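You operate a simulated robot arm through the tools that you are given. There is no shell and no other tool. Be economical: measure what you need, move in short steps, check, and stop when the job is done.

Carry out the task below with a simulated robot arm. There is one attempt and no reset: what you move stays moved.

JOB
Put the cream mug in the sink bowl. Press the downdraft button three times. Put the hand brush on the wooden counter before the rolls away on the back of the long workbench. Put the teal cloth on the orange framed sheet. Do these in any order. Set down upright: cream mug.

It is judged by the outcome, as a careful person would: the job done as asked, and still so three seconds after it is handed in. It fails if anything else is knocked over, pushed out of place, dropped, spilled or broken. Flat cloth is picked up by pressing the open fingertips on it (5 to 10 N) and closing them slowly along it; thin cloth reads only 2 to 8 mm in the jaws.

ROBOT AND FRAMES
A 6-joint arm with a two-finger gripper on a trunk, on a base that drives. Base frame: it is fixed to the floor where the robot stands at the start and does not move with it; the origin is under the middle of the robot, x ahead of it, y to its left, z up; the surface under the hand at the start is at about z = 900. Units: mm, degrees, N and s.
With the tool pointing down near the work surface it reaches from about 200 to 580 mm from the robot's upright axis, wherever it stands. Its first joint turns from -166.0 to 166.0 degrees. Places, roughly: back of the long workbench (17x37 cm) [2140, 700, 920]; cream mug (10x14x12 cm) [500, -100, 900]; downdraft button [1300, -3200, 900]; hand brush (5x11x7 cm) [-3300, -3300, 900]; orange framed sheet [0, 3250, 250]; sink bowl inside [4000, -1200, 700]; teal cloth (7x10x5 cm) [-4400, 2200, 800]. Payload 2.45 kg.
Tool frame: the origin (TCP) lies between the finger pads and is the grasp point; the fingertips stand 26 mm ahead of it; z points along the fingers, y is the line along which they close. The gripper opens to 96 mm. The gripper's body begins 69 mm behind the TCP.
Orientation is that of the tool frame in the base frame, as a unit quaternion [x, y, z, w]. With the fingers straight down and closing along the base's y, the tool's x points along the base's -x, its y along +y and its z along -z.

CONTROLS
- The arm moves only by the tool drive_tool. Its argument "moves" is a list of rows, each a list of 6 numbers: the shift along the tool's x, y, z in mm, then the turn, a rotation vector about the tool's x, y, z in degrees. In form: [[x, y, z, rx, ry, rz], ...]. A call has 1 to 8 rows; each row shifts and turns the commanded pose from where the row before left it, along the tool's axes as they then stand. "claw" is the opening, from 0 (shut) to 1 (fully open), set as the call begins (left out, the last holds). Each row takes 0.2 s and may step no farther than 50 mm and 8.6 degrees from the row before; otherwise, or with a gripper value out of range, the whole call is refused. A pose out of reach is approached as far as the arm can. The call stops where the force on the tool passes 40 N (or 10 N more than at its start, if that is more) or the arm is blocked; 0.2 s more then pass. Each finger halts on what it meets, pressing with about 34 N; the grip force reading is that of the motor and also rises with nothing between the fingers. The clock runs only during rows and for 0.2 s after the last one: add rows that do not move to give the fingers time. It gives the time, the measured TCP pose, the force on the tool (base axes), the opening and the grip force at its end, in the units of the frame above (readings bear some noise), with the torque about the TCP (base axes, N m) and any sound that the robot's microphone picked up.
- Cameras (640 x 400 px; columns grow to the right, rows downward): "scene" is now at [25.3, 120, 1156.3]; the picture's right is [-0.40, -0.92, 0.00], its down [-0.19, 0.08, -0.98] and it looks along [0.90, -0.39, -0.20] (base axes); focal length 254 px, centre (320, 200). "wrist" rides on the gripper at [82, 3, -98] in the tool frame; the picture's right is [-0.04, 1.00, 0.00], its down [-0.73, -0.03, -0.68] and it looks along [-0.68, -0.03, 0.73] (tool axes); focal length 256 px, centre (320, 200). There is no depth. A picture from a camera that has moved, and an enlarged one, comes with that camera's place and axes in the base frame and with its lens.
- get_image(camera): a new picture of that camera. It takes no simulated time.
- slide_trunk(by): slides the trunk up (or, below 0, down) by that many mm; the arm and the scene camera ride with it, the base frame stays. It gives what a move gives, with no picture.
- roll_base(legs): drives the robot by 1 to 6 legs, each [ahead, turn to the left] in mm and degrees, along the robot's own axes; the way and the turn of a leg run together, so that a leg with both is an arc; at most 1500 mm and 180 degrees a leg. The arm and the cameras ride along, it lands a little off, and it stops where it bumps. It gives what a move gives.
- pan_tilt(pan, tilt): turns the head with the scene camera to pan (to the left, within 155 degrees either way) and tilt (down, from -29 to 69), counted from straight ahead of the robot. It gives what a move gives.
- inspect(camera, box): a new picture of the part [left, top, right, bottom] of that camera's present view, enlarged. It takes no simulated time.
- finish_job(): hands the job in; it is judged then, once.

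Work in short steps. Places have to be worked out from the pictures, the camera data and where the tool is seen: move nearer, look again, correct. Check each grasp and each placing, and mend what went wrong. You have 165 turns and 128 pictures in all, those below and enlarged ones among them. Open the gripper and draw the arm clear of the work before you hand the job in, unless the task says otherwise; then end with one line.

The tools are called as name(argument=value, ...) on one line, values as JSON. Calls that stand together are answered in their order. drive_tool: Moves the arm, as the interface text tells. Its arguments: {"type":"object","properties":{"moves":{"type":"array","items":{"type":"array","items":{"type":"number"}}},"claw":{"type":"number"}},"required":["moves"]} The other tools are called the same way: slide_trunk (by) slides the trunk up or down; roll_base (legs) drives the base; pan_tilt (pan, tilt) turns the head that bears the scene camera; get_image (camera) takes a picture; inspect (camera, box) takes an enlarged picture of a part of a camera's view; finish_job () hands the job in.

At the start:

```text
time_s: 0.0
ee_pos: [449.8, -23.3, 998.8]
tool_rot: [0.001, 1.0, 0.0, 0.0]
wrist_force: [-0.2, -0.3, -0.6]
wrist_torque: [0.02, 0.01, 0.0]
opening: 96.1
gripper_force: 0.1
trunk travel left (down, up): [-150.0, 0.0]
robot x, y, heading: [2.5, 0.2, 0.3]
head pan, tilt: [-23.5, 11.8]
```

scene: 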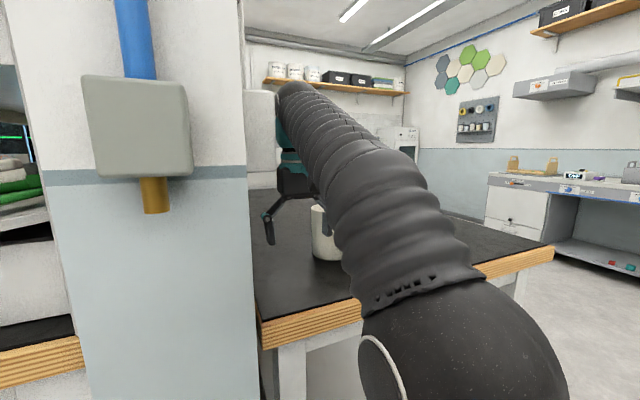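
wrist: 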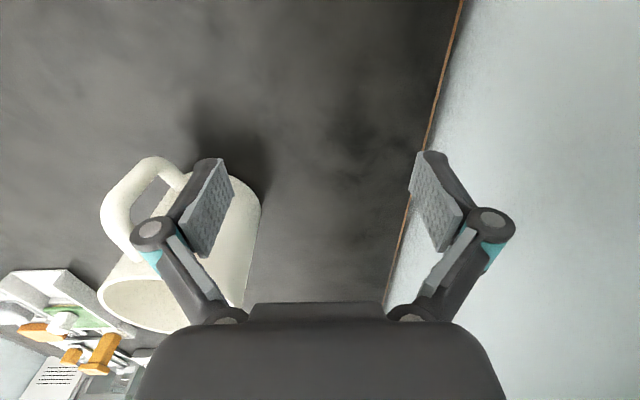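

The mug stands at about (536,-138), handle toward the robot's right. I raise the hand and look again from higher.

drive_tool(moves=[[0, 0, -40, 0, 0, 0], [0, -30, -40, 0, 0, 0], [0, -45, 0, 0, 0, 0], [-20, -40, 0, 0, 0, 0], [0, 0, 0, 0, 0, 0]], claw=1)

get_image(camera="wrist")

get_image(camera="scene")

```text
time_s: 1.2
ee_pos: [460.5, -137.2, 1001.4]
tool_rot: [0.002, 1.0, -0.001, 0.003]
wrist_force: [0.5, 0.5, 0.4]
wrist_torque: [0.01, -0.02, 0.01]
opening: 96.0
gripper_force: 0.0
out of reach, approached as far as the arm can: row 1, 2, 4
trunk travel left (down, up): [-150.0, 0.0]
robot x, y, heading: [-0.1, -4.9, -0.0]
head pan, tilt: [-23.5, 11.8]
```

```text
125 pictures are left
camera wrist: at [379.6, -134.6, 1098.6], right [0.04, 1.0, 0.0], down [0.73, -0.03, 0.68], along [0.68, -0.03, -0.73], focal length 256 px, centre (320, 200)
```

wrist: 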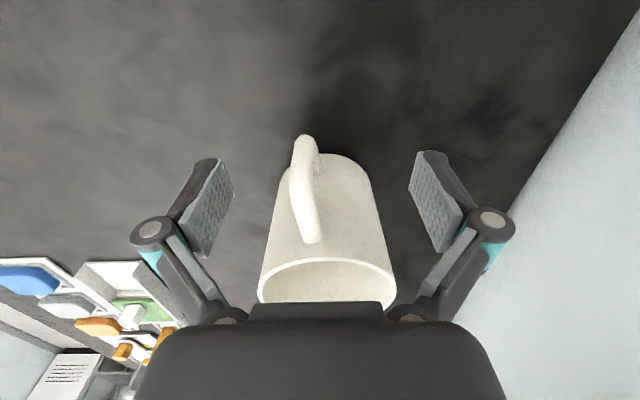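

```text
124 pictures are left
camera scene: at [25.3, 120.0, 1156.3], right [-0.4, -0.92, 0.0], down [-0.19, 0.08, -0.98], along [0.9, -0.39, -0.2], focal length 254 px, centre (320, 200)
```

scene: 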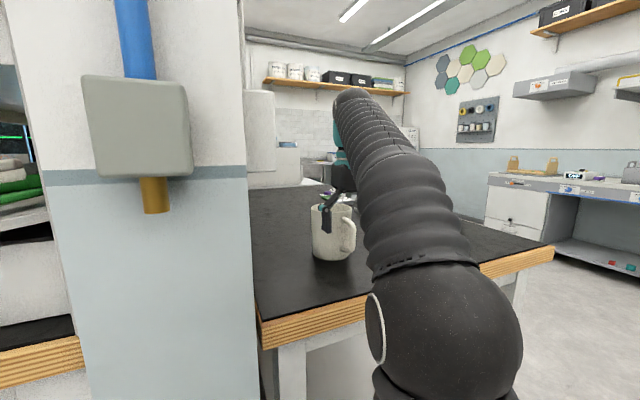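

Mug body looks about 90 mm wide; I zoom in to measure before deciding on a straddle grip.

inspect(camera="scene", box=[270, 180, 390, 280])

inspect(camera="wrist", box=[220, 120, 440, 310])

```text
4.00 times, centred on (330, 230) of scene
camera zoom: at [25.3, 120.0, 1156.3], right [-0.4, -0.92, 0.0], down [-0.19, 0.08, -0.98], along [0.9, -0.39, -0.2], focal length 1018 px, centre (280, 80)
```

zoom: 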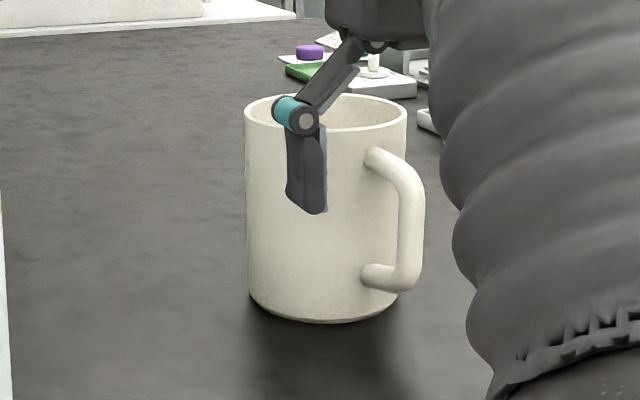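

```text
2.11 times, centred on (330, 215) of wrist
camera zoom: at [379.6, -134.6, 1098.6], right [0.04, 1.0, 0.0], down [0.73, -0.03, 0.68], along [0.68, -0.03, -0.73], focal length 539 px, centre (299, 168)
```

zoom: 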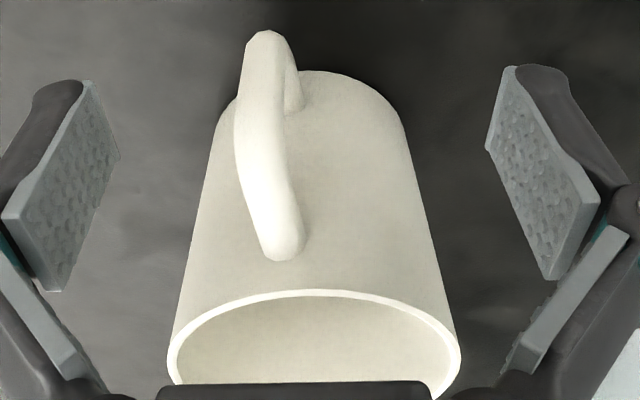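

The mug is about 95 mm across, so straddling won't fit; I'll pinch its wall at the rim instead. I back off and test how high the hand can go nearer the robot.

drive_tool(moves=[[50, 0, 0, 0, 0, 0], [50, 0, 0, 0, 0, 0], [20, 0, -45, 0, 0, 0], [0, 0, -45, 0, 0, 0], [0, 0, 0, 0, 0, 0]])

```text
time_s: 2.4
ee_pos: [346.8, -135.5, 1012.1]
tool_rot: [0.002, 1.0, -0.001, 0.002]
wrist_force: [0.1, -0.3, -0.2]
wrist_torque: [-0.01, 0.01, 0.03]
opening: 96.0
gripper_force: 0.1
out of reach, approached as far as the arm can: row 3, 4
trunk travel left (down, up): [-150.0, 0.0]
robot x, y, heading: [-4.0, 0.5, 0.2]
head pan, tilt: [-23.5, 11.8]
```

Straight down it tops out near z=1010, so I tilt the fingers forward about 32° and go up.

drive_tool(moves=[[0, 0, 0, 0, -8, 0], [0, 0, 0, 0, -8, 0], [0, 0, 0, 0, -8, 0], [0, 0, 0, 0, -8, 0], [0, 0, -30, 0, 0, 0], [0, 0, -30, 0, 0, 0], [0, 0, 0, 0, 0, 0]])

get_image(camera="wrist")

```text
time_s: 4.0
ee_pos: [314.0, -136.9, 1064.7]
tool_rot: [0.002, 0.961, -0.001, 0.277]
wrist_force: [-0.8, -0.3, -1.0]
wrist_torque: [0.02, 0.0, -0.05]
opening: 96.1
gripper_force: 0.0
trunk travel left (down, up): [-150.0, 0.0]
robot x, y, heading: [-0.1, -0.7, -0.2]
head pan, tilt: [-23.5, 11.8]
```

```text
121 pictures are left
camera wrist: at [193.8, -134.2, 1103.6], right [0.04, 1.0, 0.02], down [0.26, -0.03, 0.97], along [0.96, -0.03, -0.26], focal length 256 px, centre (320, 200)
```

wrist: 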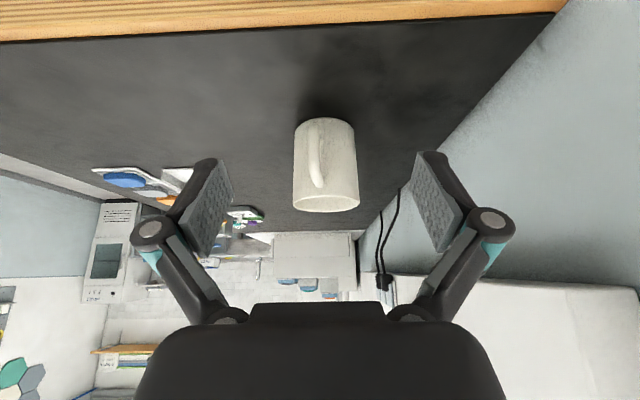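

Mug centre ≈(545,-136), rim z≈1018. I move so the fingers hover over its left (+y) wall.

drive_tool(moves=[[-38.7, 9.2, 25.3, 0, 0, 0], [-38.7, 9.2, 25.3, 0, 0, 0], [-38.7, 9.2, 25.3, 0, 0, 0], [-38.7, 9.2, 25.3, 0, 0, 0], [-38.7, 9.2, 25.3, 0, 0, 0], [0, 0, 0, 0, 0, 0], [0, 0, 0, 0, 0, 0]])

get_image(camera="wrist")

inspect(camera="scene", box=[270, 180, 390, 280])

```text
time_s: 5.6
ee_pos: [545.5, -91.2, 1059.0]
tool_rot: [0.002, 0.961, 0.0, 0.275]
wrist_force: [0.8, 0.3, 0.2]
wrist_torque: [-0.03, 0.01, -0.02]
opening: 96.1
gripper_force: 0.0
trunk travel left (down, up): [-150.0, 0.0]
robot x, y, heading: [1.2, -1.5, 0.0]
head pan, tilt: [-23.5, 11.8]
```

```text
120 pictures are left
camera wrist: at [424.9, -89.0, 1099.0], right [0.04, 1.0, 0.02], down [0.26, -0.03, 0.96], along [0.96, -0.03, -0.26], focal length 256 px, centre (320, 200)
```

wrist: 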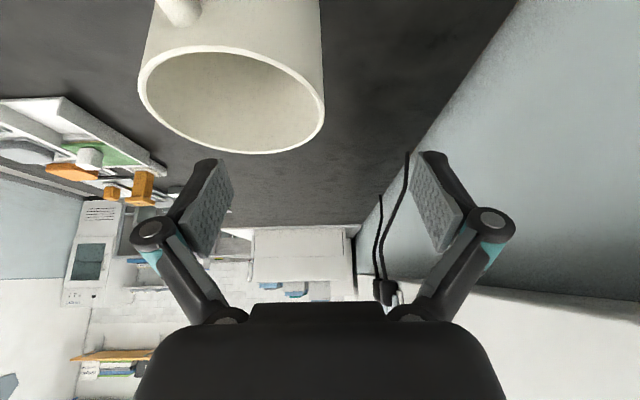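

```text
4.00 times, centred on (330, 230) of scene
camera zoom: at [25.4, 120.0, 1156.3], right [-0.4, -0.92, 0.0], down [-0.19, 0.08, -0.98], along [0.9, -0.39, -0.2], focal length 1018 px, centre (280, 80)
```

zoom: 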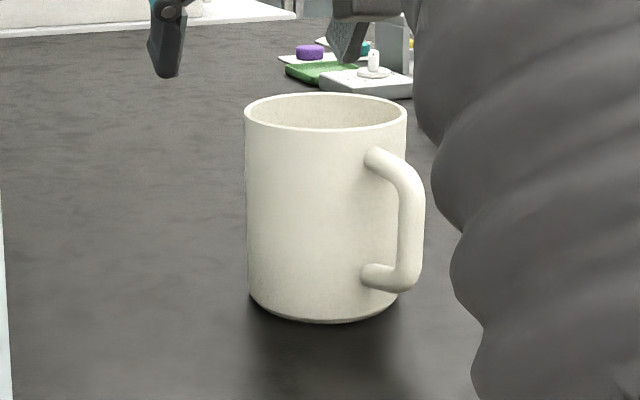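

Fingers hover correctly either side of the left wall (wall y≈-90, centre x≈548). I descend 56 mm.

drive_tool(moves=[[9, 0, 16, 0, 0, 0], [9, 0, 16, 0, 0, 0], [10, 0, 16.5, 0, 0, 0], [0, 0, 0, 0, 0, 0]])

get_image(camera="wrist")

inspect(camera="scene", box=[270, 180, 390, 280])

```text
time_s: 6.6
ee_pos: [548.5, -92.4, 1004.8]
tool_rot: [0.002, 0.961, -0.001, 0.277]
wrist_force: [-0.1, -0.6, -0.7]
wrist_torque: [-0.02, 0.02, 0.0]
opening: 96.0
gripper_force: 0.1
trunk travel left (down, up): [-150.0, 0.0]
robot x, y, heading: [0.8, 0.5, -0.1]
head pan, tilt: [-23.5, 11.8]
```

```text
118 pictures are left
camera wrist: at [427.3, -89.1, 1042.4], right [0.04, 1.0, 0.02], down [0.26, -0.03, 0.96], along [0.96, -0.03, -0.26], focal length 256 px, centre (320, 200)
```

wrist: 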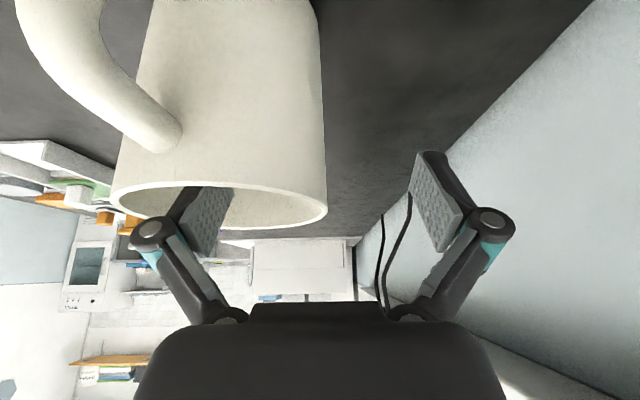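

```text
4.00 times, centred on (330, 230) of scene
camera zoom: at [25.4, 120.0, 1156.3], right [-0.4, -0.92, 0.0], down [-0.19, 0.08, -0.98], along [0.9, -0.39, -0.2], focal length 1018 px, centre (280, 80)
```

zoom: 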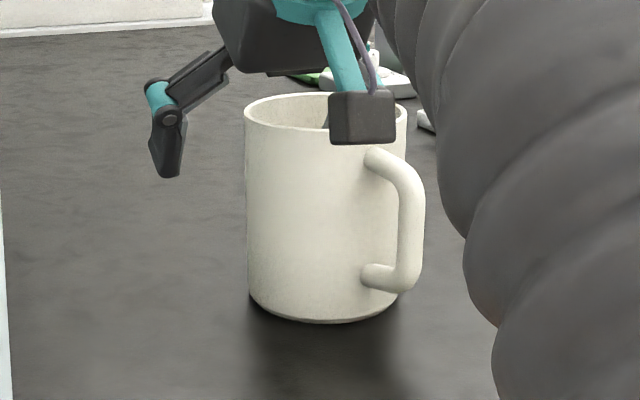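

The inner finger is inside the mug, the outer one outside. I close, then read the result.

drive_tool(moves=[[0, 0, 0, 0, 0, 0], [0, 0, 0, 0, 0, 0], [0, 0, 0, 0, 0, 0], [0, 0, 0, 0, 0, 0], [0, 0, 0, 0, 0, 0]], claw=0)

get_image(camera="wrist")

```text
time_s: 7.8
ee_pos: [548.7, -90.5, 1003.4]
tool_rot: [0.001, 0.961, 0.0, 0.275]
wrist_force: [0.2, 1.6, 2.8]
wrist_torque: [0.14, -0.03, 0.04]
opening: 6.6
gripper_force: 34.0
trunk travel left (down, up): [-150.0, 0.0]
robot x, y, heading: [0.0, -0.9, -0.0]
head pan, tilt: [-23.5, 11.8]
```

```text
116 pictures are left
camera wrist: at [427.2, -88.9, 1042.8], right [0.04, 1.0, 0.02], down [0.26, -0.03, 0.96], along [0.96, -0.03, -0.26], focal length 256 px, centre (320, 200)
```

wrist: 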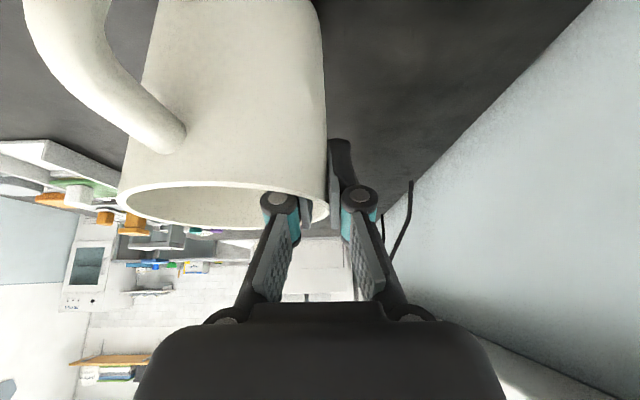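

Gripped at 6.6 mm, the wall thickness. I lift 45 mm and draw it in over the table.

drive_tool(moves=[[-8, 0, -12.7, 0, 0, 0], [-8, 0, -12.7, 0, 0, 0], [-8, 0, -12.7, 0, 0, 0], [34, 0, -21, 0, 0, 0], [34, 0, -21, 0, 0, 0], [34, 0, -21, 0, 0, 0], [20, 0, -12, 0, 0, 0], [0, 0, 0, 0, 0, 0]])

pan_tilt(pan=-20, tilt=20)

get_image(camera="scene")

get_image(camera="wrist")

```text
time_s: 9.6
ee_pos: [405.0, -93.0, 1046.7]
tool_rot: [0.002, 0.961, -0.001, 0.276]
wrist_force: [-0.4, 0.3, -0.9]
wrist_torque: [0.09, -0.02, 0.01]
opening: 6.8
gripper_force: 33.7
trunk travel left (down, up): [-150.0, 0.0]
robot x, y, heading: [-3.8, -2.7, -0.1]
head pan, tilt: [-23.5, 11.8]
```

```text
time_s: 10.3
ee_pos: [405.6, -90.9, 1046.3]
tool_rot: [0.002, 0.961, 0.0, 0.275]
wrist_force: [-1.0, -1.0, -0.9]
wrist_torque: [0.04, 0.01, -0.01]
opening: 6.8
gripper_force: 34.2
trunk travel left (down, up): [-150.0, 0.0]
robot x, y, heading: [-1.0, 2.9, 0.2]
head pan, tilt: [-20.0, 20.0]
```

```text
115 pictures are left
camera scene: at [27.3, 125.2, 1143.0], right [-0.34, -0.94, 0.0], down [-0.32, 0.12, -0.94], along [0.88, -0.32, -0.34], focal length 254 px, centre (320, 200)
```

scene: 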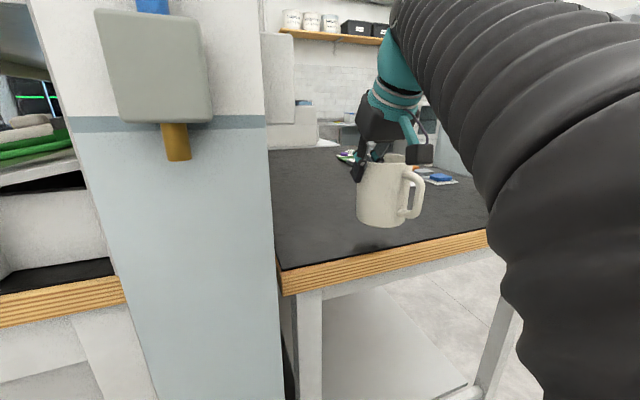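

```text
114 pictures are left
camera wrist: at [284.2, -89.5, 1085.5], right [0.04, 1.0, 0.02], down [0.26, -0.03, 0.96], along [0.96, -0.03, -0.26], focal length 256 px, centre (320, 200)
```

wrist: 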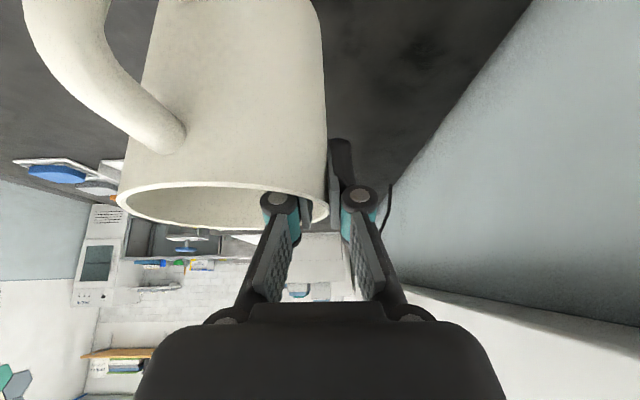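

Mug is held upright. I back away from the table and look around to plan the way.

roll_base(legs=[[-350, 0]])

pan_tilt(pan=-60, tilt=12)

get_image(camera="scene")

pan_tilt(pan=-130, tilt=12)

get_image(camera="scene")

pan_tilt(pan=145, tilt=12)

get_image(camera="scene")

pan_tilt(pan=75, tilt=12)

get_image(camera="scene")

```text
time_s: 12.6
ee_pos: [56.1, -92.6, 1045.7]
tool_rot: [0.002, 0.961, -0.001, 0.275]
wrist_force: [-0.2, -0.7, -1.2]
wrist_torque: [0.07, -0.01, 0.03]
opening: 6.8
gripper_force: 33.4
trunk travel left (down, up): [-150.0, 0.0]
robot x, y, heading: [-350.5, 1.2, 0.1]
head pan, tilt: [-20.0, 20.0]
```

```text
time_s: 13.6
ee_pos: [55.6, -92.8, 1045.7]
tool_rot: [0.001, 0.961, 0.0, 0.276]
wrist_force: [0.3, 0.3, -1.5]
wrist_torque: [0.08, -0.03, 0.0]
opening: 6.7
gripper_force: 33.5
trunk travel left (down, up): [-150.0, 0.0]
robot x, y, heading: [-347.1, 0.2, 0.0]
head pan, tilt: [-60.0, 12.0]
```

```text
113 pictures are left
camera scene: at [-362.6, 76.4, 1155.9], right [-0.87, -0.5, 0.0], down [-0.1, 0.18, -0.98], along [0.49, -0.85, -0.21], focal length 254 px, centre (320, 200)
```

scene: 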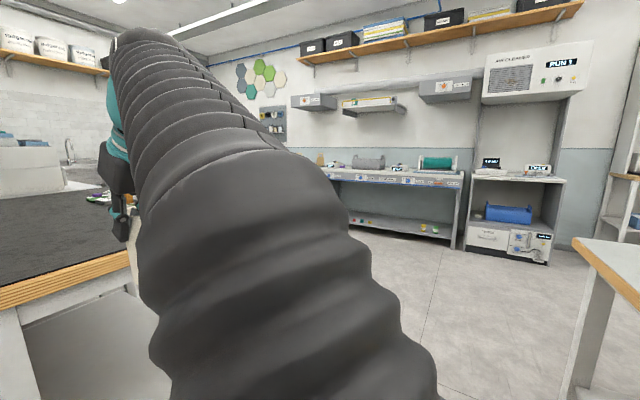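

```text
time_s: 15.0
ee_pos: [55.3, -92.0, 1046.4]
tool_rot: [0.001, 0.961, 0.0, 0.276]
wrist_force: [0.3, -0.4, -0.7]
wrist_torque: [0.03, -0.01, 0.02]
opening: 7.0
gripper_force: 33.9
trunk travel left (down, up): [-150.0, 0.0]
robot x, y, heading: [-347.4, 0.8, 0.2]
head pan, tilt: [-130.0, 12.0]
```

```text
112 pictures are left
camera scene: at [-469.2, 85.6, 1156.0], right [-0.77, 0.64, 0.0], down [0.13, 0.16, -0.98], along [-0.63, -0.75, -0.21], focal length 254 px, centre (320, 200)
```

scene: 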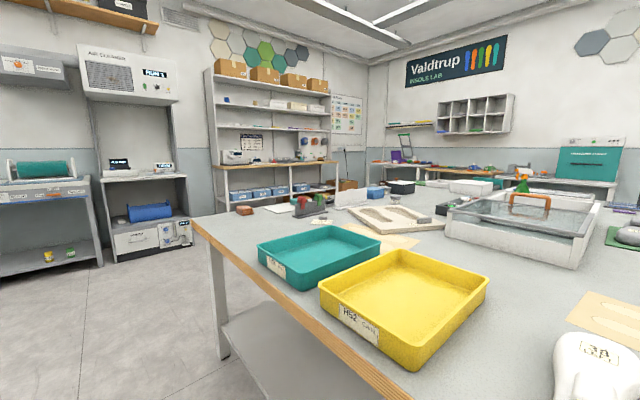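

```text
time_s: 18.8
ee_pos: [55.7, -92.1, 1046.9]
tool_rot: [0.001, 0.961, -0.001, 0.275]
wrist_force: [0.5, 0.3, -2.0]
wrist_torque: [0.02, -0.01, -0.02]
opening: 6.7
gripper_force: 33.9
trunk travel left (down, up): [-150.0, 0.0]
robot x, y, heading: [-347.7, -1.8, 0.1]
head pan, tilt: [145.0, 12.0]
```

```text
111 pictures are left
camera scene: at [-485.6, 210.6, 1156.0], right [0.57, 0.82, 0.0], down [0.17, -0.12, -0.98], along [-0.8, 0.56, -0.21], focal length 254 px, centre (320, 200)
```

scene: 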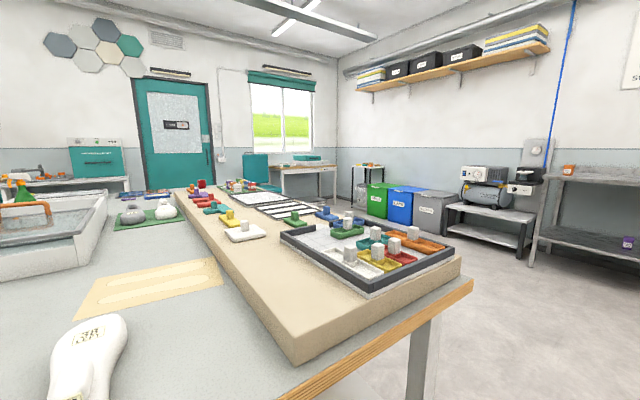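

```text
time_s: 20.2
ee_pos: [57.4, -91.8, 1046.2]
tool_rot: [0.001, 0.961, 0.0, 0.276]
wrist_force: [-0.2, -0.1, -1.0]
wrist_torque: [0.04, 0.01, 0.0]
opening: 6.6
gripper_force: 33.7
trunk travel left (down, up): [-150.0, 0.0]
robot x, y, heading: [-351.7, 2.3, 0.1]
head pan, tilt: [75.0, 12.0]
```

```text
110 pictures are left
camera scene: at [-385.2, 247.2, 1156.0], right [0.97, -0.26, 0.0], down [-0.05, -0.2, -0.98], along [0.25, 0.94, -0.21], focal length 254 px, centre (320, 200)
```

scene: 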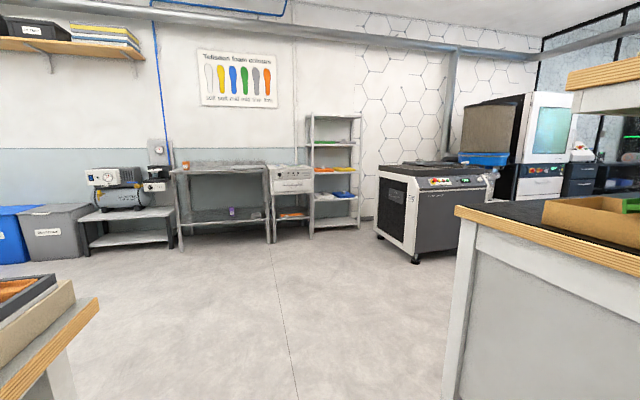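

The aisle runs between the black table (front edge x≈370) and the big workbench (edge x≈-690). I advance a little, turn right and drive out past the table end, then look toward the sink.

roll_base(legs=[[150, 0], [0, -90], [1300, 0], [0, 80]])

pan_tilt(pan=30, tilt=12)

get_image(camera="scene")

pan_tilt(pan=-35, tilt=12)

get_image(camera="scene")

```text
time_s: 35.1
ee_pos: [176.6, -1478.1, 1046.0]
tool_rot: [0.087, 0.957, -0.025, 0.275]
wrist_force: [-0.2, 1.0, -0.6]
wrist_torque: [0.03, -0.02, 0.02]
opening: 6.8
gripper_force: 34.1
trunk travel left (down, up): [-150.0, 0.0]
robot x, y, heading: [-208.2, -1313.5, -10.3]
head pan, tilt: [75.0, 12.0]
```

```text
time_s: 36.2
ee_pos: [176.4, -1478.8, 1045.0]
tool_rot: [0.087, 0.957, -0.024, 0.274]
wrist_force: [0.3, 0.3, -0.6]
wrist_torque: [0.02, -0.03, 0.0]
opening: 6.6
gripper_force: 34.0
trunk travel left (down, up): [-150.0, 0.0]
robot x, y, heading: [-205.5, -1315.3, -10.2]
head pan, tilt: [30.0, 12.0]
```

```text
109 pictures are left
camera scene: at [-150.0, -1119.5, 1156.0], right [0.34, -0.94, 0.0], down [-0.2, -0.07, -0.98], along [0.92, 0.33, -0.21], focal length 254 px, centre (320, 200)
```

scene: 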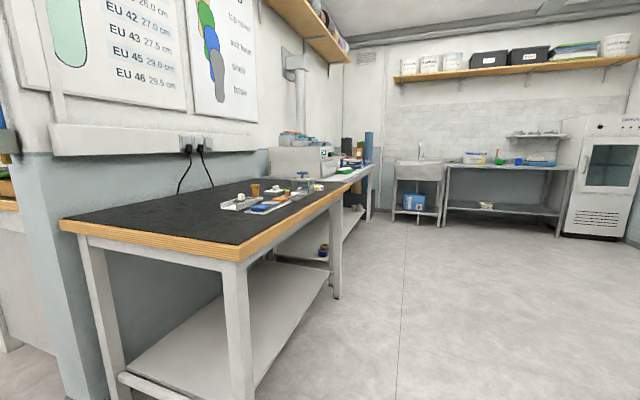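

```text
time_s: 37.6
ee_pos: [177.0, -1478.9, 1046.7]
tool_rot: [0.087, 0.957, -0.025, 0.276]
wrist_force: [0.2, 0.7, -1.4]
wrist_torque: [0.05, -0.05, 0.0]
opening: 6.5
gripper_force: 33.9
trunk travel left (down, up): [-150.0, 0.0]
robot x, y, heading: [-206.7, -1318.5, -10.3]
head pan, tilt: [-35.0, 12.0]
```

```text
108 pictures are left
camera scene: at [-171.9, -1217.3, 1156.0], right [-0.71, -0.71, 0.0], down [-0.15, 0.15, -0.98], along [0.69, -0.69, -0.21], focal length 254 px, centre (320, 200)
```

scene: 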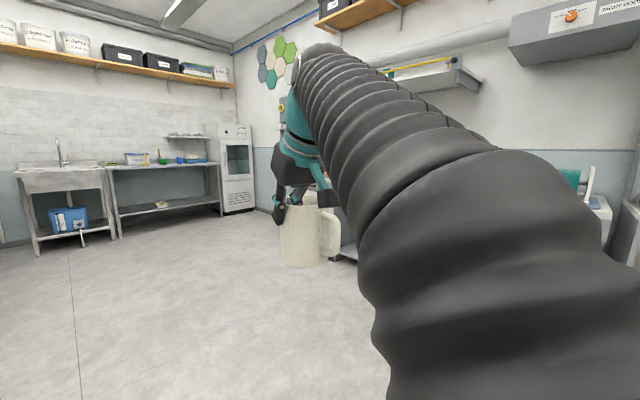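

The floor to the sink is clear. I straighten to face +x and drive 2.9 m.

roll_base(legs=[[0, 10.8], [1450, 0], [1450, 0]])

pan_tilt(pan=12, tilt=20)

get_image(camera="scene")

get_image(camera="wrist")

```text
time_s: 52.3
ee_pos: [3092.7, -1370.5, 1046.6]
tool_rot: [-0.006, 0.961, 0.002, 0.276]
wrist_force: [0.6, 0.0, -1.3]
wrist_torque: [0.04, 0.0, 0.03]
opening: 6.6
gripper_force: 34.4
trunk travel left (down, up): [-150.0, 0.0]
robot x, y, heading: [2684.3, -1282.4, 0.8]
head pan, tilt: [-35.0, 12.0]
```

```text
time_s: 53.5
ee_pos: [3092.4, -1369.5, 1046.6]
tool_rot: [-0.004, 0.961, 0.001, 0.275]
wrist_force: [0.5, 0.3, -2.1]
wrist_torque: [0.03, 0.0, -0.01]
opening: 6.7
gripper_force: 34.1
trunk travel left (down, up): [-150.0, 0.0]
robot x, y, heading: [2684.7, -1277.8, 0.6]
head pan, tilt: [12.0, 20.0]
```

```text
107 pictures are left
camera scene: at [2714.2, -1106.2, 1142.9], right [0.22, -0.98, 0.0], down [-0.33, -0.08, -0.94], along [0.92, 0.21, -0.34], focal length 254 px, centre (320, 200)
```

scene: 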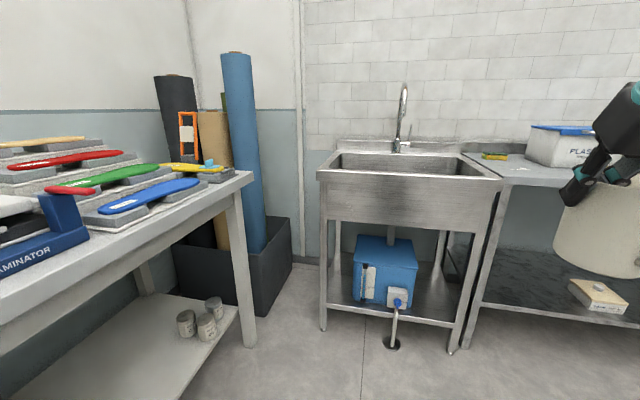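

```text
106 pictures are left
camera wrist: at [2971.1, -1368.8, 1085.5], right [0.02, 1.0, 0.02], down [0.26, -0.03, 0.96], along [0.96, -0.02, -0.26], focal length 256 px, centre (320, 200)
```

wrist: 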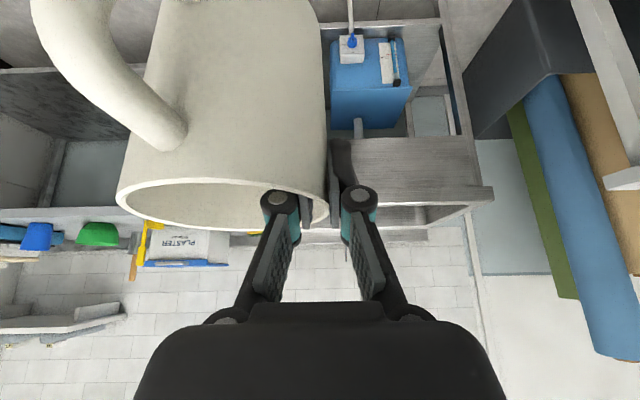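

Sink rim: front edge x≈3650, y from -885 to -1535, z≈900. I drive 620 mm ahead; the mug's bottom (z≈943) clears the rim.

roll_base(legs=[[450, 0]])

pan_tilt(pan=0, tilt=30)

get_image(camera="scene")

get_image(camera="wrist")

```text
time_s: 56.2
ee_pos: [3540.9, -1367.6, 1046.1]
tool_rot: [-0.002, 0.961, 0.001, 0.276]
wrist_force: [-0.5, -0.5, -0.7]
wrist_torque: [0.04, 0.0, -0.02]
opening: 6.4
gripper_force: 34.0
trunk travel left (down, up): [-150.0, 0.0]
robot x, y, heading: [3135.6, -1282.4, 0.7]
head pan, tilt: [12.0, 20.0]
```

```text
time_s: 56.9
ee_pos: [3540.8, -1367.3, 1046.3]
tool_rot: [-0.003, 0.961, 0.002, 0.275]
wrist_force: [0.0, 0.0, -0.9]
wrist_torque: [0.06, 0.0, 0.0]
opening: 6.6
gripper_force: 33.3
trunk travel left (down, up): [-150.0, 0.0]
robot x, y, heading: [3134.0, -1274.2, 0.6]
head pan, tilt: [0.0, 30.0]
```

```text
105 pictures are left
camera scene: at [3163.4, -1120.7, 1126.9], right [0.01, -1.0, 0.0], down [-0.5, 0.0, -0.87], along [0.87, 0.01, -0.5], focal length 254 px, centre (320, 200)
```

scene: 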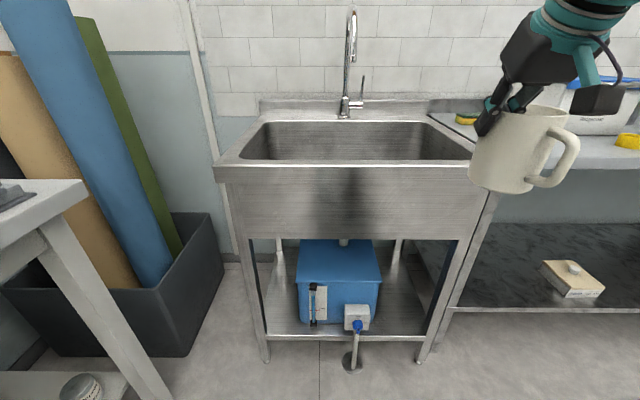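

```text
104 pictures are left
camera wrist: at [3419.6, -1365.1, 1085.5], right [0.03, 1.0, 0.02], down [0.26, -0.03, 0.96], along [0.96, -0.02, -0.26], focal length 256 px, centre (320, 200)
```

wrist: 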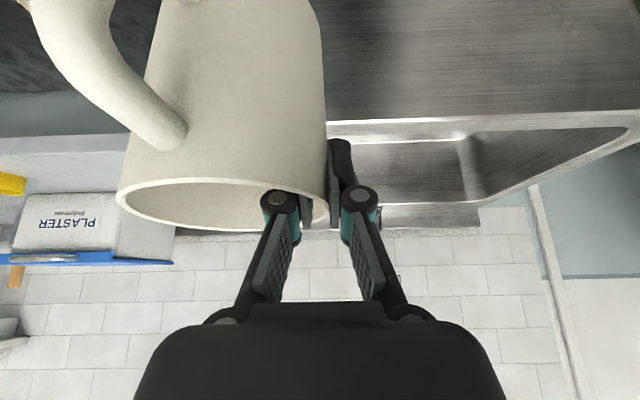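

Bowl interior: x≈3755–4150, y≈-918…-1483. I roll 235 mm closer, leaving ~345 mm between axis and sink front.

roll_base(legs=[[235, 0]])

drive_tool(moves=[[0, 40, 0, 0, 0, 0], [0, 40, 0, 0, 0, 0], [-34, 0, 21, 0, 0, 0], [-34, 0, 21, 0, 0, 0], [-34, 0, 21, 0, 0, 0], [0, 0, 0, 0, 0, 0]])

get_image(camera="scene")

get_image(camera="wrist")

```text
time_s: 58.6
ee_pos: [3775.4, -1365.0, 1046.0]
tool_rot: [-0.001, 0.961, 0.0, 0.275]
wrist_force: [0.2, -0.2, -0.4]
wrist_torque: [0.03, 0.02, -0.01]
opening: 6.5
gripper_force: 34.1
trunk travel left (down, up): [-150.0, 0.0]
robot x, y, heading: [3369.5, -1279.3, 0.4]
head pan, tilt: [0.0, 30.0]
```

```text
time_s: 60.0
ee_pos: [3894.4, -1283.9, 1048.2]
tool_rot: [-0.002, 0.961, 0.001, 0.275]
wrist_force: [-0.4, 0.0, -0.3]
wrist_torque: [0.03, 0.0, 0.04]
opening: 6.6
gripper_force: 33.7
trunk travel left (down, up): [-150.0, 0.0]
robot x, y, heading: [3370.2, -1274.3, 0.4]
head pan, tilt: [0.0, 30.0]
```

```text
103 pictures are left
camera scene: at [3398.6, -1118.8, 1126.8], right [0.01, -1.0, 0.0], down [-0.5, 0.0, -0.87], along [0.87, 0.01, -0.5], focal length 254 px, centre (320, 200)
```

scene: 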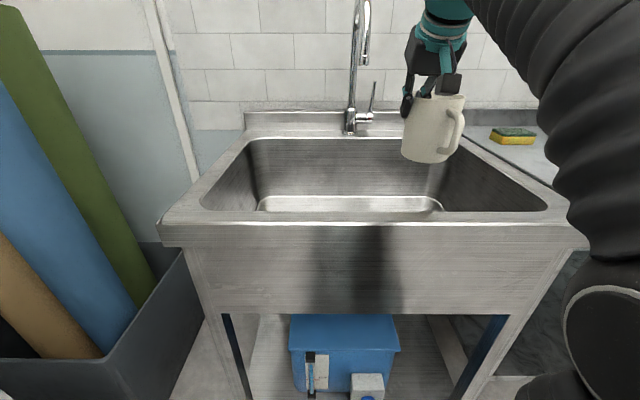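

```text
102 pictures are left
camera wrist: at [3773.6, -1282.6, 1086.6], right [0.03, 1.0, 0.02], down [0.26, -0.03, 0.96], along [0.96, -0.02, -0.26], focal length 256 px, centre (320, 200)
```

wrist: 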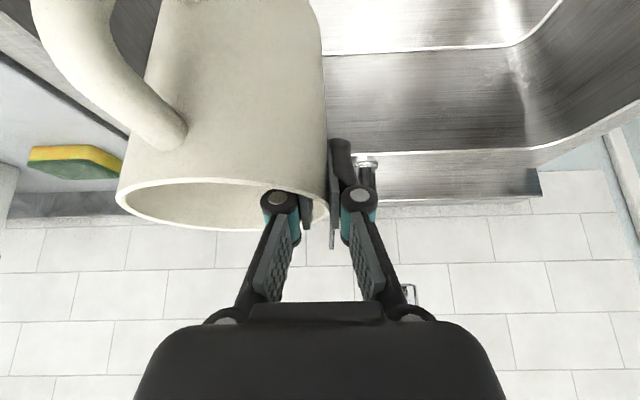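

Mug is over the bowl, well inside its edges. I lower 120 mm and check clearances.

drive_tool(moves=[[21.2, 0, 33.9, 0, 0, 0], [21.2, 0, 33.9, 0, 0, 0], [21.2, 0, 33.9, 0, 0, 0], [0, 0, 0, 0, 0, 0]])

get_image(camera="scene")

```text
time_s: 61.0
ee_pos: [3894.5, -1283.9, 925.6]
tool_rot: [-0.002, 0.961, 0.001, 0.275]
wrist_force: [-0.5, 0.4, -0.4]
wrist_torque: [0.07, 0.04, 0.01]
opening: 6.8
gripper_force: 34.1
trunk travel left (down, up): [-150.0, 0.0]
robot x, y, heading: [3368.7, -1276.0, 0.6]
head pan, tilt: [0.0, 30.0]
```

```text
101 pictures are left
camera scene: at [3398.7, -1118.8, 1126.9], right [0.01, -1.0, 0.0], down [-0.5, 0.0, -0.87], along [0.87, 0.01, -0.5], focal length 254 px, centre (320, 200)
```

scene: 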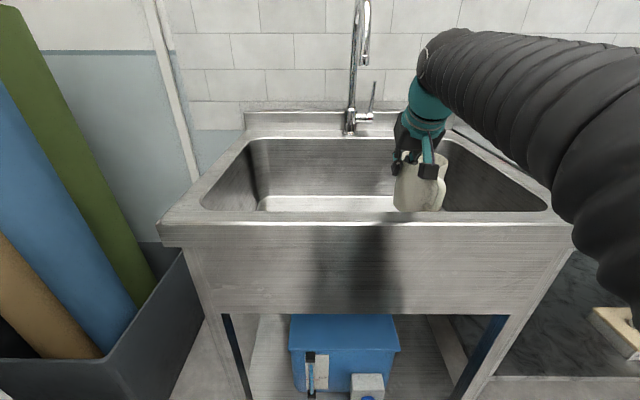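

Clear. Another 75 mm down.

drive_tool(moves=[[20, 0, 32, 0, 0, 0], [20, 0, 32, 0, 0, 0], [0, 0, 0, 0, 0, 0]])

get_image(camera="scene")

get_image(camera="wrist")

```text
time_s: 61.6
ee_pos: [3894.8, -1284.0, 869.5]
tool_rot: [-0.002, 0.959, 0.0, 0.283]
wrist_force: [-1.0, -0.2, 14.8]
wrist_torque: [-0.06, 2.16, -0.05]
opening: 6.4
gripper_force: 33.8
trunk travel left (down, up): [-150.0, 0.0]
robot x, y, heading: [3370.9, -1275.8, 0.5]
head pan, tilt: [0.0, 30.0]
stopped in row 2: the force on the tool passed its limit at 85 N (the readings are from after the stop); the commanded pose is now the measured one
```

```text
100 pictures are left
camera scene: at [3398.2, -1118.8, 1127.1], right [0.01, -1.0, 0.0], down [-0.5, 0.0, -0.87], along [0.87, 0.01, -0.5], focal length 254 px, centre (320, 200)
```

scene: 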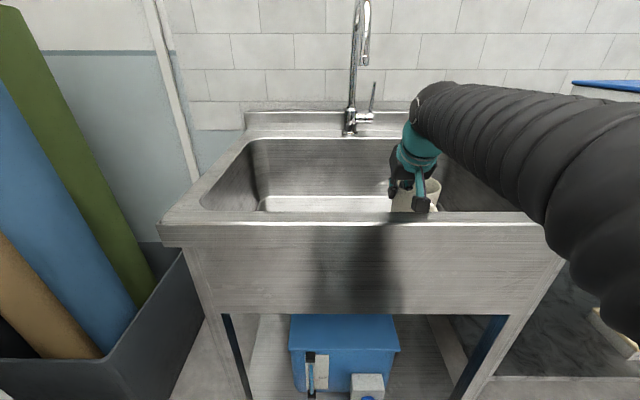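

```text
99 pictures are left
camera wrist: at [3773.2, -1282.7, 906.7], right [0.03, 1.0, 0.02], down [0.25, -0.03, 0.97], along [0.97, -0.02, -0.25], focal length 256 px, centre (320, 200)
```

wrist: 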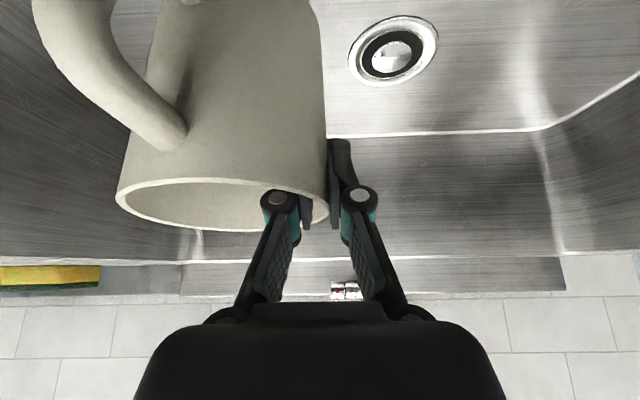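

Contact came ~146 mm behind the TCP: the wrist camera touched the sink's front rim. I lift 60 mm, move 75 mm deeper and look.

drive_tool(moves=[[-15.9, 0, -25.4, 0, 0, 0], [-15.9, 0, -25.4, 0, 0, 0], [-31.8, 0, 20, 0, 0, 0], [-31.8, 0, 20, 0, 0, 0], [0, 0, 0, 0, 0, 0]])

get_image(camera="scene")

```text
time_s: 62.9
ee_pos: [3969.6, -1285.0, 929.8]
tool_rot: [-0.002, 0.96, 0.0, 0.282]
wrist_force: [-0.3, -1.4, -1.2]
wrist_torque: [0.04, -0.04, -0.01]
opening: 6.7
gripper_force: 33.8
trunk travel left (down, up): [-150.0, 0.0]
robot x, y, heading: [3366.9, -1277.8, 0.5]
head pan, tilt: [0.0, 30.0]
```

```text
98 pictures are left
camera scene: at [3398.7, -1118.8, 1126.9], right [0.01, -1.0, 0.0], down [-0.5, 0.0, -0.87], along [0.87, 0.01, -0.5], focal length 254 px, centre (320, 200)
```

scene: 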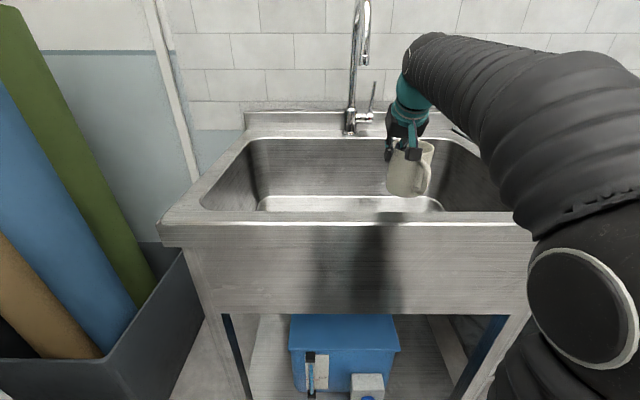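

Reached x=3970. Now lower again in smaller rows.

drive_tool(moves=[[10.8, 0, 16.8, 0, 0, 0], [10.8, 0, 16.8, 0, 0, 0], [10.8, 0, 16.8, 0, 0, 0], [10.8, 0, 16.8, 0, 0, 0], [0, 0, 0, 0, 0, 0]])

get_image(camera="wrist")

get_image(camera="scene")

```text
time_s: 64.0
ee_pos: [3970.0, -1285.2, 848.0]
tool_rot: [-0.003, 0.959, 0.0, 0.283]
wrist_force: [-0.5, -1.1, -1.1]
wrist_torque: [0.03, 0.04, 0.02]
opening: 6.8
gripper_force: 34.4
trunk travel left (down, up): [-150.0, 0.0]
robot x, y, heading: [3364.4, -1278.8, 0.6]
head pan, tilt: [0.0, 30.0]
```

```text
97 pictures are left
camera wrist: at [3848.0, -1282.7, 885.6], right [0.03, 1.0, 0.02], down [0.25, -0.03, 0.97], along [0.97, -0.02, -0.25], focal length 256 px, centre (320, 200)
```

wrist: 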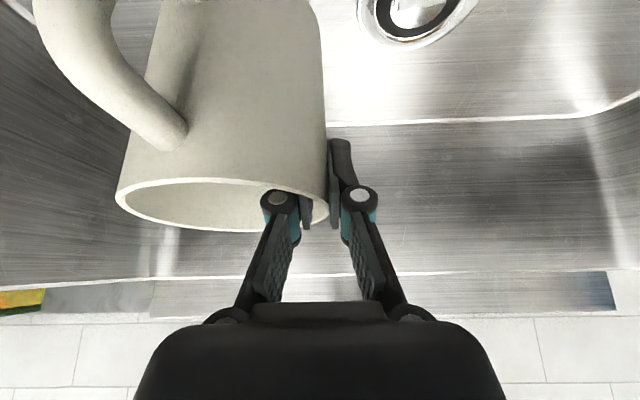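

```text
96 pictures are left
camera scene: at [3398.8, -1118.8, 1126.9], right [0.01, -1.0, 0.0], down [-0.5, 0.0, -0.87], along [0.87, 0.01, -0.5], focal length 254 px, centre (320, 200)
```

scene: 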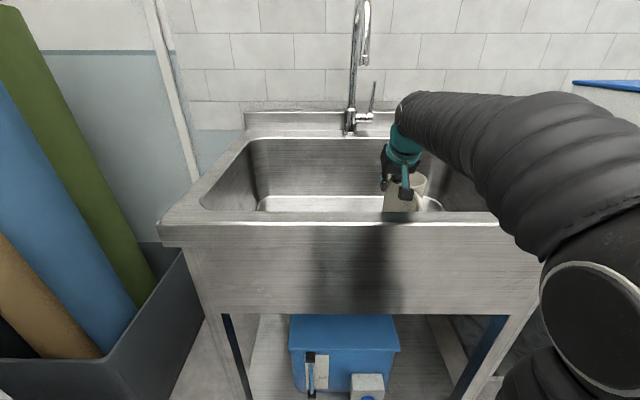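

Free so far. I continue gently in 8 mm rows until it touches the floor.

drive_tool(moves=[[4.3, 0, 6.7, 0, 0, 0], [4.3, 0, 6.7, 0, 0, 0], [4.3, 0, 6.7, 0, 0, 0], [4.3, 0, 6.7, 0, 0, 0], [2.2, 0, 3.4, 0, 0, 0], [0, 0, 0, 0, 0, 0]])

```text
time_s: 65.5
ee_pos: [3969.3, -1283.8, 811.8]
tool_rot: [-0.002, 0.959, 0.0, 0.282]
wrist_force: [1.2, -0.1, -1.0]
wrist_torque: [0.01, -0.01, 0.02]
opening: 6.4
gripper_force: 34.5
trunk travel left (down, up): [-150.0, 0.0]
robot x, y, heading: [3370.2, -1274.8, 0.4]
head pan, tilt: [0.0, 30.0]
```

drive_tool(moves=[[1.6, 0, 2.5, 0, 0, 0], [1.6, 0, 2.5, 0, 0, 0], [1.1, 0, 1.7, 0, 0, 0], [0, 0, 0, 0, 0, 0]])

get_image(camera="wrist")

```text
time_s: 66.5
ee_pos: [3970.4, -1284.4, 804.3]
tool_rot: [-0.002, 0.959, 0.0, 0.282]
wrist_force: [-0.6, -0.6, -1.1]
wrist_torque: [0.04, 0.02, -0.01]
opening: 6.6
gripper_force: 34.0
trunk travel left (down, up): [-150.0, 0.0]
robot x, y, heading: [3368.9, -1271.8, 0.6]
head pan, tilt: [0.0, 30.0]
```

```text
95 pictures are left
camera wrist: at [3848.5, -1282.4, 842.1], right [0.03, 1.0, 0.02], down [0.25, -0.03, 0.97], along [0.97, -0.02, -0.25], focal length 256 px, centre (320, 200)
```

wrist: 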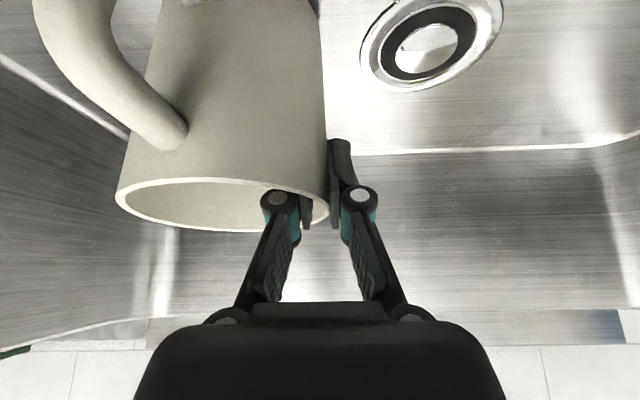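

Not touching yet; continue slowly.

drive_tool(moves=[[1.6, 0, 2.5, 0, 0, 0], [1.6, 0, 2.5, 0, 0, 0], [1.6, 0, 2.5, 0, 0, 0], [1.6, 0, 2.5, 0, 0, 0], [0, 0, 0, 0, 0, 0]])

```text
time_s: 67.7
ee_pos: [3969.0, -1283.6, 795.0]
tool_rot: [-0.003, 0.959, 0.0, 0.285]
wrist_force: [7.9, 3.8, 33.4]
wrist_torque: [-0.28, 0.19, 0.1]
opening: 7.5
gripper_force: 33.7
trunk travel left (down, up): [-150.0, 0.0]
robot x, y, heading: [3366.5, -1271.8, 0.5]
head pan, tilt: [0.0, 30.0]
```

Floor contact (33 N). I ease up 2 mm, then open the fingers.

drive_tool(moves=[[-1.1, 0, -1.7, 0, 0, 0], [0, 0, 0, 0, 0, 0]])

drive_tool(moves=[[0, 0, 0, 0, 0, 0], [0, 0, 0, 0, 0, 0], [0, 0, 0, 0, 0, 0]], claw=0.5)

get_image(camera="wrist")

```text
time_s: 68.2
ee_pos: [3970.3, -1284.0, 794.9]
tool_rot: [-0.003, 0.959, 0.0, 0.282]
wrist_force: [7.6, 2.3, 24.3]
wrist_torque: [-0.21, -0.07, 0.06]
opening: 7.0
gripper_force: 33.9
trunk travel left (down, up): [-150.0, 0.0]
robot x, y, heading: [3368.7, -1277.6, 0.5]
head pan, tilt: [0.0, 30.0]
```

```text
time_s: 69.0
ee_pos: [3969.4, -1284.3, 794.6]
tool_rot: [-0.002, 0.96, 0.0, 0.281]
wrist_force: [-0.5, 0.3, 0.8]
wrist_torque: [0.01, 0.01, 0.02]
opening: 48.1
gripper_force: 0.1
trunk travel left (down, up): [-150.0, 0.0]
robot x, y, heading: [3371.9, -1274.4, 0.5]
head pan, tilt: [0.0, 30.0]
```

```text
94 pictures are left
camera wrist: at [3848.3, -1282.5, 832.0], right [0.03, 1.0, 0.02], down [0.25, -0.03, 0.97], along [0.97, -0.02, -0.25], focal length 256 px, centre (320, 200)
```

wrist: 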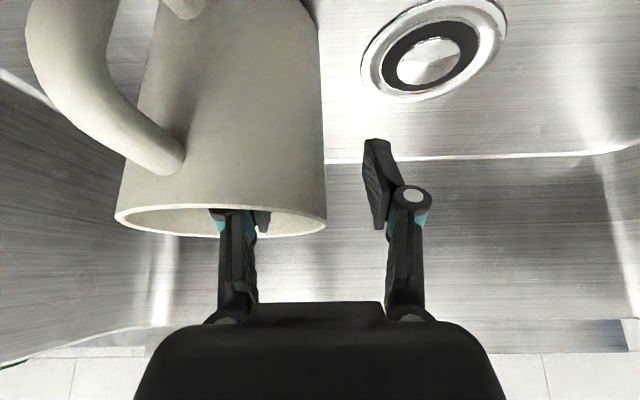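

Released; mug stands upright. I lift straight out, then retract above the rim.

drive_tool(moves=[[-21.6, 0, -33.6, 0, 0, 0], [-21.6, 0, -33.6, 0, 0, 0], [-21.6, 0, -33.6, 0, 0, 0], [-8, 0, -42, 0, 0, 0], [-8, 0, -42, 0, 0, 0], [-8, 0, -42, 0, 0, 0], [0, 0, 0, 0, 0, 0]])

drive_tool(moves=[[33.6, 0, -21.6, 0, 0, 0], [33.6, 0, -21.6, 0, 0, 0], [33.6, 0, -21.6, 0, 0, 0], [0, 0, 0, 0, 0, 0]])

get_image(camera="scene")

get_image(camera="wrist")

```text
time_s: 70.7
ee_pos: [3920.3, -1284.8, 1034.0]
tool_rot: [-0.003, 0.959, 0.0, 0.282]
wrist_force: [0.0, 0.6, -0.8]
wrist_torque: [0.0, 0.01, -0.02]
opening: 48.2
gripper_force: 0.0
trunk travel left (down, up): [-150.0, 0.0]
robot x, y, heading: [3372.1, -1277.9, 0.2]
head pan, tilt: [0.0, 30.0]
```

```text
time_s: 71.7
ee_pos: [3801.0, -1283.3, 1031.8]
tool_rot: [-0.001, 0.959, -0.001, 0.282]
wrist_force: [0.3, -0.3, 0.2]
wrist_torque: [-0.03, -0.03, 0.0]
opening: 48.2
gripper_force: 0.1
trunk travel left (down, up): [-150.0, 0.0]
robot x, y, heading: [3369.1, -1278.1, 0.3]
head pan, tilt: [0.0, 30.0]
```

```text
93 pictures are left
camera scene: at [3398.8, -1118.8, 1126.9], right [0.01, -1.0, 0.0], down [-0.5, 0.0, -0.87], along [0.87, 0.01, -0.5], focal length 254 px, centre (320, 200)
```

scene: 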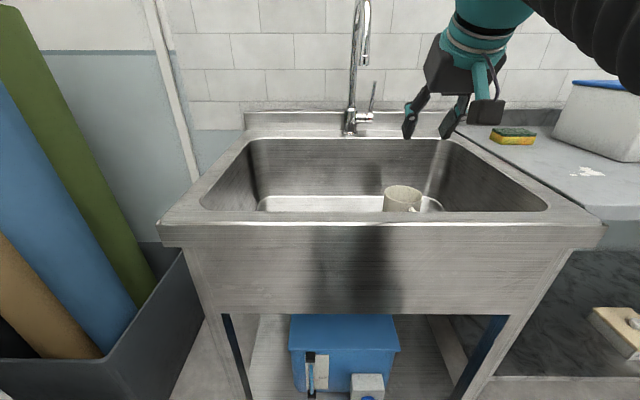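

```text
92 pictures are left
camera wrist: at [3678.5, -1283.0, 1070.4], right [0.03, 1.0, 0.02], down [0.25, -0.03, 0.97], along [0.97, -0.02, -0.25], focal length 256 px, centre (320, 200)
```

wrist: 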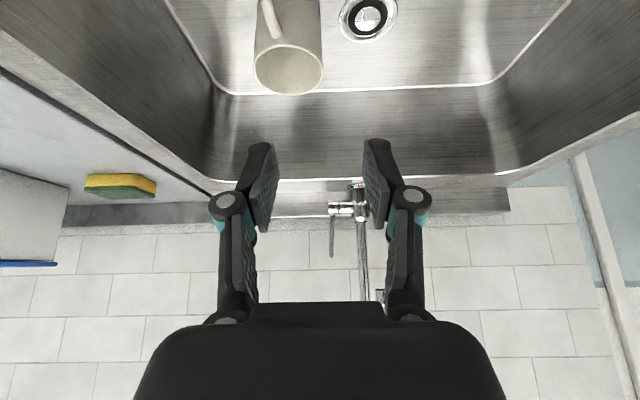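

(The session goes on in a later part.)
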